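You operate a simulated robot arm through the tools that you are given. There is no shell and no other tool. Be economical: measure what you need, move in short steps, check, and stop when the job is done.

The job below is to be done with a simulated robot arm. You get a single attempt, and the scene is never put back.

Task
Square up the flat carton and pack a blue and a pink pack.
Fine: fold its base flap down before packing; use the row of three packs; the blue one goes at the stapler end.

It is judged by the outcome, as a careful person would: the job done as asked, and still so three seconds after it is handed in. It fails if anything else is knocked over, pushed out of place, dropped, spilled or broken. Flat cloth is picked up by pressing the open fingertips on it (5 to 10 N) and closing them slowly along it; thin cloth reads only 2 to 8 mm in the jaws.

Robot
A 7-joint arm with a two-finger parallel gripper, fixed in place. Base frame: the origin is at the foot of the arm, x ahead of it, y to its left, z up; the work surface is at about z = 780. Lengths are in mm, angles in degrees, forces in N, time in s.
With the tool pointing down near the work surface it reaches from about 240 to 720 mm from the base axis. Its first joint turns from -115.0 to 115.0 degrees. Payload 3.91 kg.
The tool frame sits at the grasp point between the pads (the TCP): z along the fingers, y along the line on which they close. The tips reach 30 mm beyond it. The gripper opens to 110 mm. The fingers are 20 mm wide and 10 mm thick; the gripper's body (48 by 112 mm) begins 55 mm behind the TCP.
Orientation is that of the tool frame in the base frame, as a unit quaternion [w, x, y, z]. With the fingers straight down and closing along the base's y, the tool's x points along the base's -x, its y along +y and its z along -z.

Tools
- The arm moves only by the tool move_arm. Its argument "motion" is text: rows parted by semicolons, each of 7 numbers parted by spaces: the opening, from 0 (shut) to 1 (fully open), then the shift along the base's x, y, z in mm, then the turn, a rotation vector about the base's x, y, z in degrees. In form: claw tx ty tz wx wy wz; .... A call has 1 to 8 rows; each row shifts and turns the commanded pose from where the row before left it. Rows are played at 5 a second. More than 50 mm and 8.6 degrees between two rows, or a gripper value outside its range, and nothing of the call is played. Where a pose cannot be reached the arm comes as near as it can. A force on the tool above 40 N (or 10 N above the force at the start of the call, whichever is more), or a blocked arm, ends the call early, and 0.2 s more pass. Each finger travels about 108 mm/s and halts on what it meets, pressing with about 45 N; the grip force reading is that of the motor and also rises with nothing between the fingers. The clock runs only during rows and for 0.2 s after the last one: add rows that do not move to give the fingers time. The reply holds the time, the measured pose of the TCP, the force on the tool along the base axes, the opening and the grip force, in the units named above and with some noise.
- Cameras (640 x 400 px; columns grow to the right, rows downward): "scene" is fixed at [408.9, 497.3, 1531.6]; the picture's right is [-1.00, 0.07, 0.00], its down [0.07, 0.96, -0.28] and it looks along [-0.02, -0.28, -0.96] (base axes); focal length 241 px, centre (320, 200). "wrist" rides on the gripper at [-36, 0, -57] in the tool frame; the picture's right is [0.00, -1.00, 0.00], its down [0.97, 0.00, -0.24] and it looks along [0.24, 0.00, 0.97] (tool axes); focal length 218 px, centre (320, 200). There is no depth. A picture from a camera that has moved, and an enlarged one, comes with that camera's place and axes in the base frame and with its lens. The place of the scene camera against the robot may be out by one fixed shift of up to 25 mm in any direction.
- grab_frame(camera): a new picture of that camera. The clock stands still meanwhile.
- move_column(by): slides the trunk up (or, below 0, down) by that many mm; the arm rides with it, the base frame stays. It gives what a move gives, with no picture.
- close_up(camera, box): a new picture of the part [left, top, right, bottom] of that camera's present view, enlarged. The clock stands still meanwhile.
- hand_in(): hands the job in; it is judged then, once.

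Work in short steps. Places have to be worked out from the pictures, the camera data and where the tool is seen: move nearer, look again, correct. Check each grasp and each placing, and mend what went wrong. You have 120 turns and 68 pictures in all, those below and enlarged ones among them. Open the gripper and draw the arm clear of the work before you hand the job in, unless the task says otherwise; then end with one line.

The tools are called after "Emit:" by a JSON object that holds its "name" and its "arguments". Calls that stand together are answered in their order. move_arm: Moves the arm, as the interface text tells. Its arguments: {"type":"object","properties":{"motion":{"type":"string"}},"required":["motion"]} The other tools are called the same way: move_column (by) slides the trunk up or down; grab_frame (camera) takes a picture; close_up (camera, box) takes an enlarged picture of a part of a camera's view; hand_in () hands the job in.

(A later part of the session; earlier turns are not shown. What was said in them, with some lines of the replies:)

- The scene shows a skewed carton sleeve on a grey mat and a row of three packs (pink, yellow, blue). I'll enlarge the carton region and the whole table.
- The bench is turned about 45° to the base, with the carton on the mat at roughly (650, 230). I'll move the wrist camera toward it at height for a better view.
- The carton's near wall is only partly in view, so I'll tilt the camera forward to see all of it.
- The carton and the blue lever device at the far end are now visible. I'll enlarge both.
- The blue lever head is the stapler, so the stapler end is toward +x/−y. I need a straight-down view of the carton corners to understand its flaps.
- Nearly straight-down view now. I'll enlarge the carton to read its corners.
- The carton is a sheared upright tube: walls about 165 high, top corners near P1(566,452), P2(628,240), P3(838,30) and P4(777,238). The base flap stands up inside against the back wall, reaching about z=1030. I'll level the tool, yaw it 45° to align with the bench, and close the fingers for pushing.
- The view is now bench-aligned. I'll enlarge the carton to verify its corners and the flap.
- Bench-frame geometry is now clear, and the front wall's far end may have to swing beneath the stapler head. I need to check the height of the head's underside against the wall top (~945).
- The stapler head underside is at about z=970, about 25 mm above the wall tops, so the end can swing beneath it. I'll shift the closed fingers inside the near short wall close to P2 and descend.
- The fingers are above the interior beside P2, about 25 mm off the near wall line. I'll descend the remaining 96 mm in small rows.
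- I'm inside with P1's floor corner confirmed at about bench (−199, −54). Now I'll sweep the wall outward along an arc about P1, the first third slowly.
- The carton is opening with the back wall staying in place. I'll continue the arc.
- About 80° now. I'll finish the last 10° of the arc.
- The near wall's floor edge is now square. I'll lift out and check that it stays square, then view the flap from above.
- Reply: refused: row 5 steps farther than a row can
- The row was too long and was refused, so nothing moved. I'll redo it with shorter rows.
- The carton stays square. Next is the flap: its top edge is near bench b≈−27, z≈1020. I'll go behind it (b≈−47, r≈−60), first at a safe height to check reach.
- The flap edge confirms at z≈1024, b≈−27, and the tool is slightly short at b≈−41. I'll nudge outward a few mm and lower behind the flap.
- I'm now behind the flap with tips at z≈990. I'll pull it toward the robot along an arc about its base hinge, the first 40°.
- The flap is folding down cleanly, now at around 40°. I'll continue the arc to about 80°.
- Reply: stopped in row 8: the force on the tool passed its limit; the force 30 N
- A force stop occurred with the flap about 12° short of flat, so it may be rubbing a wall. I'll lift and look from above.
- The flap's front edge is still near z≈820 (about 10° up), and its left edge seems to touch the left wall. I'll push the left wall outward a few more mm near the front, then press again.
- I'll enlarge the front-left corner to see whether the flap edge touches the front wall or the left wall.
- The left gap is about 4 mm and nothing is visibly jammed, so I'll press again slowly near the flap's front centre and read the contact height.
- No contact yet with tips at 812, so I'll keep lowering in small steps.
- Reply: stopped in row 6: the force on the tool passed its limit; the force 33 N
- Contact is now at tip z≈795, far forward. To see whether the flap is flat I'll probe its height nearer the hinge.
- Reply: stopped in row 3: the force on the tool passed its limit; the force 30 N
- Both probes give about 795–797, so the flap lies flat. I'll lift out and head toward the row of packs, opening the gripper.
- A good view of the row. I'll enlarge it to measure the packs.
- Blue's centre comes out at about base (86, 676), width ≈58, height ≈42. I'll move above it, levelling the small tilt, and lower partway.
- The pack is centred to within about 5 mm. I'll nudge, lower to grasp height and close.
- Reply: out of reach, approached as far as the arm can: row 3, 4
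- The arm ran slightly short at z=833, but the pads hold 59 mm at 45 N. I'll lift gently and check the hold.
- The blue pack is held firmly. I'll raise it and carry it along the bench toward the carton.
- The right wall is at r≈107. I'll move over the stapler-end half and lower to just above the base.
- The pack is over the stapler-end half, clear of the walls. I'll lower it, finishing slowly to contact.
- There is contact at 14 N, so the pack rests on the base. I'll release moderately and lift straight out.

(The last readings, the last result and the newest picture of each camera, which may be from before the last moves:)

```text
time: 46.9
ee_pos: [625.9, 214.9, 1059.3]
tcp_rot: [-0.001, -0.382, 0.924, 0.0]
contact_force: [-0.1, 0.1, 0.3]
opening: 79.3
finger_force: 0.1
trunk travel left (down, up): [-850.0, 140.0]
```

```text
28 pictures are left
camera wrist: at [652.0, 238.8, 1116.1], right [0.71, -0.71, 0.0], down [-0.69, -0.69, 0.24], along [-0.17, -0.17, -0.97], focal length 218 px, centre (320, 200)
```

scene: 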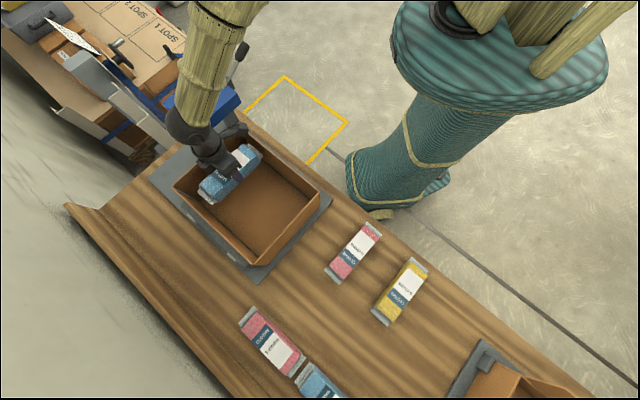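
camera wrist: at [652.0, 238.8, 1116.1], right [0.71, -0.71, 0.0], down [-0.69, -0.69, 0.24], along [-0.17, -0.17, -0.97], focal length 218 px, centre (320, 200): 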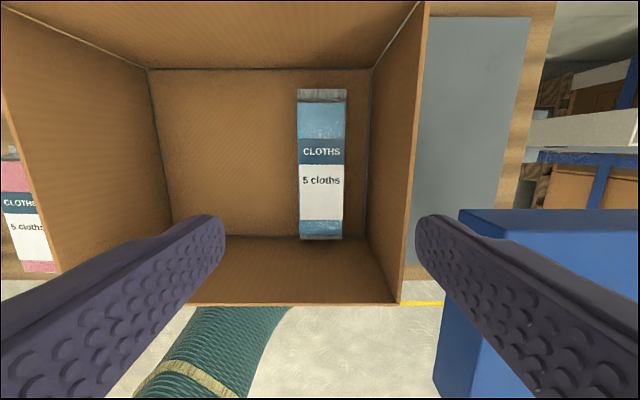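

Blue is correctly placed at the stapler end. Next is pink, estimated at base (304, 458); I'll travel there at height.

Emit:
{"name": "move_arm", "arguments": {"motion": "0.9 -36 27 0 0 0 0; 0.9 -36 27 0 0 0 0; 0.9 -36 27 0 0 0 0; 0.9 -36 27 0 0 0 0; 0.9 -36 27 0 0 0 0; 0.9 -36 27 0 0 0 0; 0.9 -36 27 0 0 0 0; 0.9 -36 27 0 0 0 0"}}

Emit:
{"name": "move_arm", "arguments": {"motion": "0.9 -34 27 0 0 0 0; 0.9 0 0 -40 0 0 0; 0.9 0 0 -40 0 0 0; 0.9 0 0 0 0 0 0"}}

Emit:
{"name": "grab_frame", "arguments": {"camera": "wrist"}}

```text
time: 48.7
ee_pos: [338.0, 431.2, 1060.1]
tcp_rot: [-0.001, -0.383, 0.924, -0.001]
contact_force: [0.6, -0.1, 0.3]
opening: 99.1
finger_force: 0.1
trunk travel left (down, up): [-850.0, 140.0]
```

```text
time: 49.7
ee_pos: [306.1, 460.8, 980.6]
tcp_rot: [-0.001, -0.383, 0.924, 0.0]
contact_force: [-0.3, 0.0, -0.1]
opening: 99.0
finger_force: 0.1
trunk travel left (down, up): [-850.0, 140.0]
```

```text
27 pictures are left
camera wrist: at [332.0, 484.1, 1037.4], right [0.71, -0.71, 0.0], down [-0.69, -0.69, 0.24], along [-0.17, -0.17, -0.97], focal length 218 px, centre (320, 200)
```

wrist: 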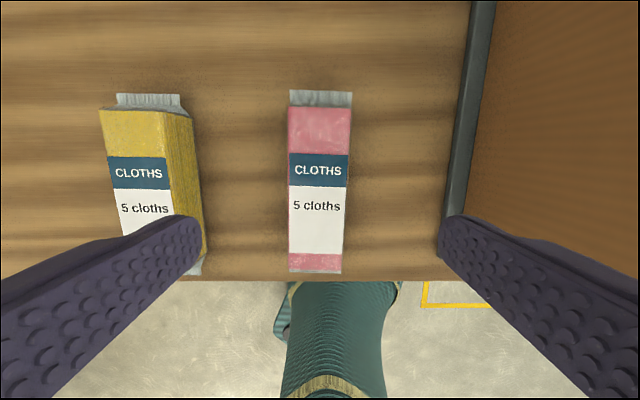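

Pink is centred under the gripper. I'll lower and close on it.

Emit:
{"name": "move_arm", "arguments": {"motion": "0.9 0 0 -45 0 0 0; 0.9 0 0 -45 0 0 0; 0.9 0 0 -40 0 0 0; 0.9 0 0 -25 0 0 0; 0.9 0 0 0 0 0 0; 0.5 0 0 0 0 0 0; 0.35 0 0 0 0 0 0; 0.3 0 0 0 0 0 0"}}

Emit:
{"name": "move_arm", "arguments": {"motion": "0.3 0 0 0 0 0 0; 0.3 0 0 15 0 0 0; 0.3 0 0 25 0 0 0; 0.3 0 0 35 0 0 0; 0.3 0 0 45 0 0 0; 0.3 0 0 45 0 0 0; 0.3 0 0 45 0 0 0; 0.3 0 0 30 0 0 0"}}

Emit:
{"name": "grab_frame", "arguments": {"camera": "wrist"}}

```text
time: 51.5
ee_pos: [306.3, 456.0, 825.6]
tcp_rot: [-0.001, -0.383, 0.924, -0.001]
contact_force: [-1.4, -0.4, 0.3]
opening: 59.2
finger_force: 45.0
trunk travel left (down, up): [-850.0, 140.0]
```

```text
time: 53.3
ee_pos: [308.2, 454.2, 1061.4]
tcp_rot: [-0.001, -0.383, 0.924, -0.001]
contact_force: [-0.6, 0.1, -1.4]
opening: 59.4
finger_force: 45.2
trunk travel left (down, up): [-850.0, 140.0]
```

```text
26 pictures are left
camera wrist: at [333.5, 477.2, 1118.4], right [0.71, -0.71, 0.0], down [-0.69, -0.69, 0.24], along [-0.17, -0.17, -0.97], focal length 218 px, centre (320, 200)
```

wrist: 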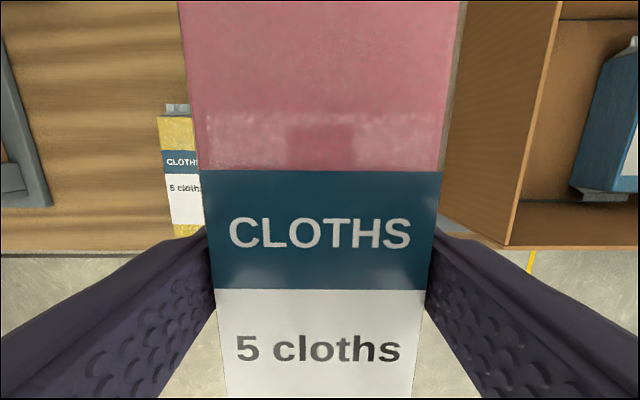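

Pink is held firmly. I'll carry it to the other end half (r≈−125) and lower partway.

Emit:
{"name": "move_arm", "arguments": {"motion": "0.3 36.2 -20.4 0 0 0 0; 0.3 36.2 -20.4 0 0 0 0; 0.3 36.2 -20.4 0 0 0 0; 0.3 36.2 -20.4 0 0 0 0; 0.3 36.2 -20.4 0 0 0 0; 0.3 36 -20.4 0 0 0 0; 0.3 0 0 0 0 0 0"}}

Emit:
{"name": "grab_frame", "arguments": {"camera": "wrist"}}

```text
time: 54.9
ee_pos: [520.7, 337.2, 1067.4]
tcp_rot: [-0.001, -0.383, 0.924, -0.001]
contact_force: [0.1, -0.1, 0.4]
opening: 58.9
finger_force: 45.0
trunk travel left (down, up): [-850.0, 140.0]
```

```text
25 pictures are left
camera wrist: at [546.3, 360.9, 1123.5], right [0.71, -0.71, 0.0], down [-0.69, -0.69, 0.24], along [-0.17, -0.17, -0.97], focal length 218 px, centre (320, 200)
```

wrist: 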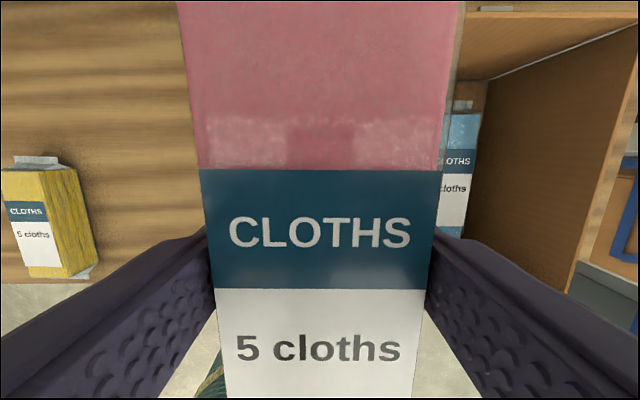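

I'm at r≈−132, and a small shift inward gives more wall clearance. Then I'll lower with a check.

Emit:
{"name": "move_arm", "arguments": {"motion": "0.3 9 -9 0 0 0 0; 0.3 0 0 -45 0 0 0; 0.3 0 0 -45 0 0 0; 0.3 0 0 -45 0 0 0; 0.3 0 0 0 0 0 0"}}

Emit:
{"name": "grab_frame", "arguments": {"camera": "scene"}}

```text
time: 56.1
ee_pos: [537.3, 328.2, 929.1]
tcp_rot: [0.0, -0.383, 0.924, 0.001]
contact_force: [-0.1, -0.3, -0.9]
opening: 59.1
finger_force: 44.8
trunk travel left (down, up): [-850.0, 140.0]
```

```text
24 pictures are left
```

scene: 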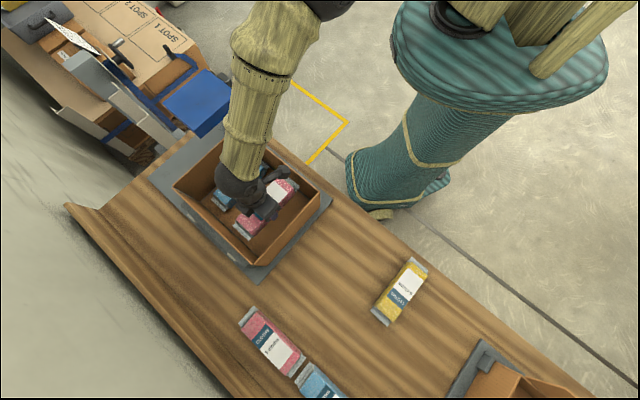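

The pack is inside the carton, clear of the walls. I'll lower to contact.

Emit:
{"name": "move_arm", "arguments": {"motion": "0.3 0 0 -35 0 0 0; 0.3 0 0 -30 0 0 0; 0.3 0 0 -12 0 0 0; 0.3 0 0 -5 0 0 0; 0.3 0 0 -4 0 0 0; 0.3 0 0 0 0 0 0"}}

```text
time: 57.5
ee_pos: [532.6, 327.8, 841.8]
tcp_rot: [-0.001, -0.382, 0.924, -0.001]
contact_force: [0.6, -1.1, 2.3]
opening: 59.3
finger_force: 45.1
trunk travel left (down, up): [-850.0, 140.0]
```

It is just touching (2 N). I'll lower another 3 mm, release and lift out.

Emit:
{"name": "move_arm", "arguments": {"motion": "0.3 0 0 -3 0 0 0; 0.6 0 0 0 0 0 0; 0.72 0 0 0 0 0 0; 0.72 0 0 0 0 0 0; 0.72 0 0 30 0 0 0; 0.72 0 0 45 0 0 0; 0.72 0 0 45 0 0 0; 0.72 0 0 45 0 0 0"}}

Emit:
{"name": "move_arm", "arguments": {"motion": "0.72 0 0 45 0 0 0; 0.72 0 0 45 0 0 0; 0.72 0 0 45 0 0 0; 0.72 10 -10 40 0 0 0"}}

Emit:
{"name": "grab_frame", "arguments": {"camera": "wrist"}}

```text
time: 59.3
ee_pos: [534.2, 323.2, 1005.1]
tcp_rot: [-0.001, -0.383, 0.924, 0.001]
contact_force: [-0.7, -0.4, 0.5]
opening: 78.9
finger_force: 0.0
trunk travel left (down, up): [-850.0, 140.0]
```

```text
time: 60.3
ee_pos: [543.5, 313.6, 1178.4]
tcp_rot: [0.0, -0.382, 0.924, 0.001]
contact_force: [-0.3, 0.4, 0.1]
opening: 79.3
finger_force: 0.1
trunk travel left (down, up): [-850.0, 140.0]
```

```text
23 pictures are left
camera wrist: at [569.1, 337.6, 1235.6], right [0.71, -0.71, 0.0], down [-0.69, -0.69, 0.24], along [-0.17, -0.17, -0.97], focal length 218 px, centre (320, 200)
```

wrist: 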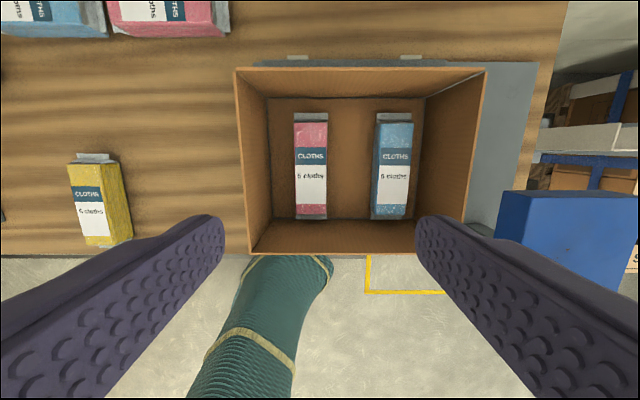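

Both packs are in with blue at the stapler end. I'll enlarge to verify squareness and flap flatness.

Emit:
{"name": "close_up", "arguments": {"camera": "wrist", "box": [220, 50, 500, 260]}}

Emit:
{"name": "close_up", "arguments": {"camera": "scene", "box": [150, 110, 350, 290]}}

```text
1.90 times, centred on (360, 155) of wrist
camera zoom: at [569.1, 337.6, 1235.6], right [0.71, -0.71, 0.0], down [-0.69, -0.69, 0.24], along [-0.17, -0.17, -0.97], focal length 416 px, centre (244, 286)
```

zoom: 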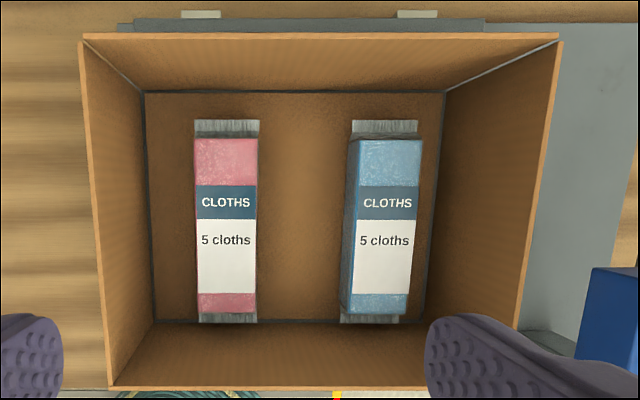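

```text
2.22 times, centred on (250, 200) of scene
camera zoom: at [408.9, 497.3, 1531.6], right [-1.0, 0.07, 0.0], down [0.07, 0.96, -0.28], along [-0.02, -0.28, -0.96], focal length 535 px, centre (476, 200)
```

zoom: 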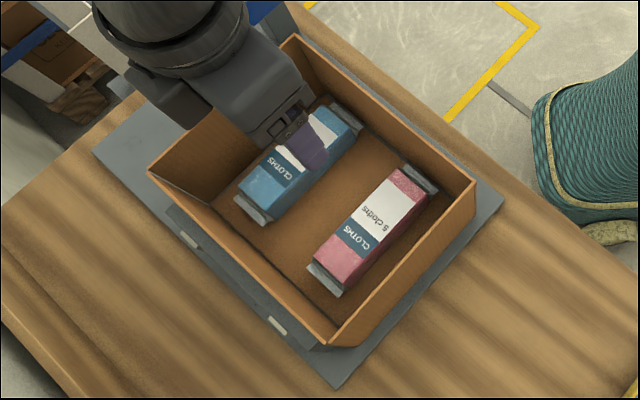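

The wall edges match the vanishing point to within about 0.3°, so the carton is square, the base is flat and both packs lie inside. I'll draw the arm clear.

Emit:
{"name": "move_arm", "arguments": {"motion": "1 -35 12 10 0 0 0; 1 -40 12 5 0 0 0; 1 -40 12 0 0 0 0; 1 -40 12 0 0 0 0; 1 -40 12 0 0 0 0; 1 -40 12 0 0 0 0; 1 -30 12 0 0 0 0; 1 0 0 0 0 0 0"}}

Emit:
{"name": "grab_frame", "arguments": {"camera": "scene"}}

```text
time: 62.1
ee_pos: [277.1, 398.8, 1196.2]
tcp_rot: [-0.001, -0.383, 0.924, 0.001]
contact_force: [0.7, 0.9, 0.3]
opening: 110.1
finger_force: 0.0
trunk travel left (down, up): [-850.0, 140.0]
```

```text
20 pictures are left
```

scene: 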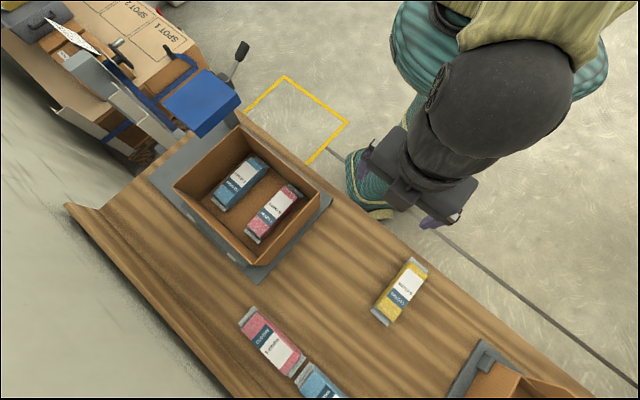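

The carton is square and packed, everything else is undisturbed, and the arm is clear, so I'm handing in.

Emit:
{"name": "hand_in", "arguments": {}}

```text
The job is handed in.
```

The carton is squared up with its base flap folded flat, and it holds the blue pack at the stapler end and the pink pack at the other end, both from the row of three.
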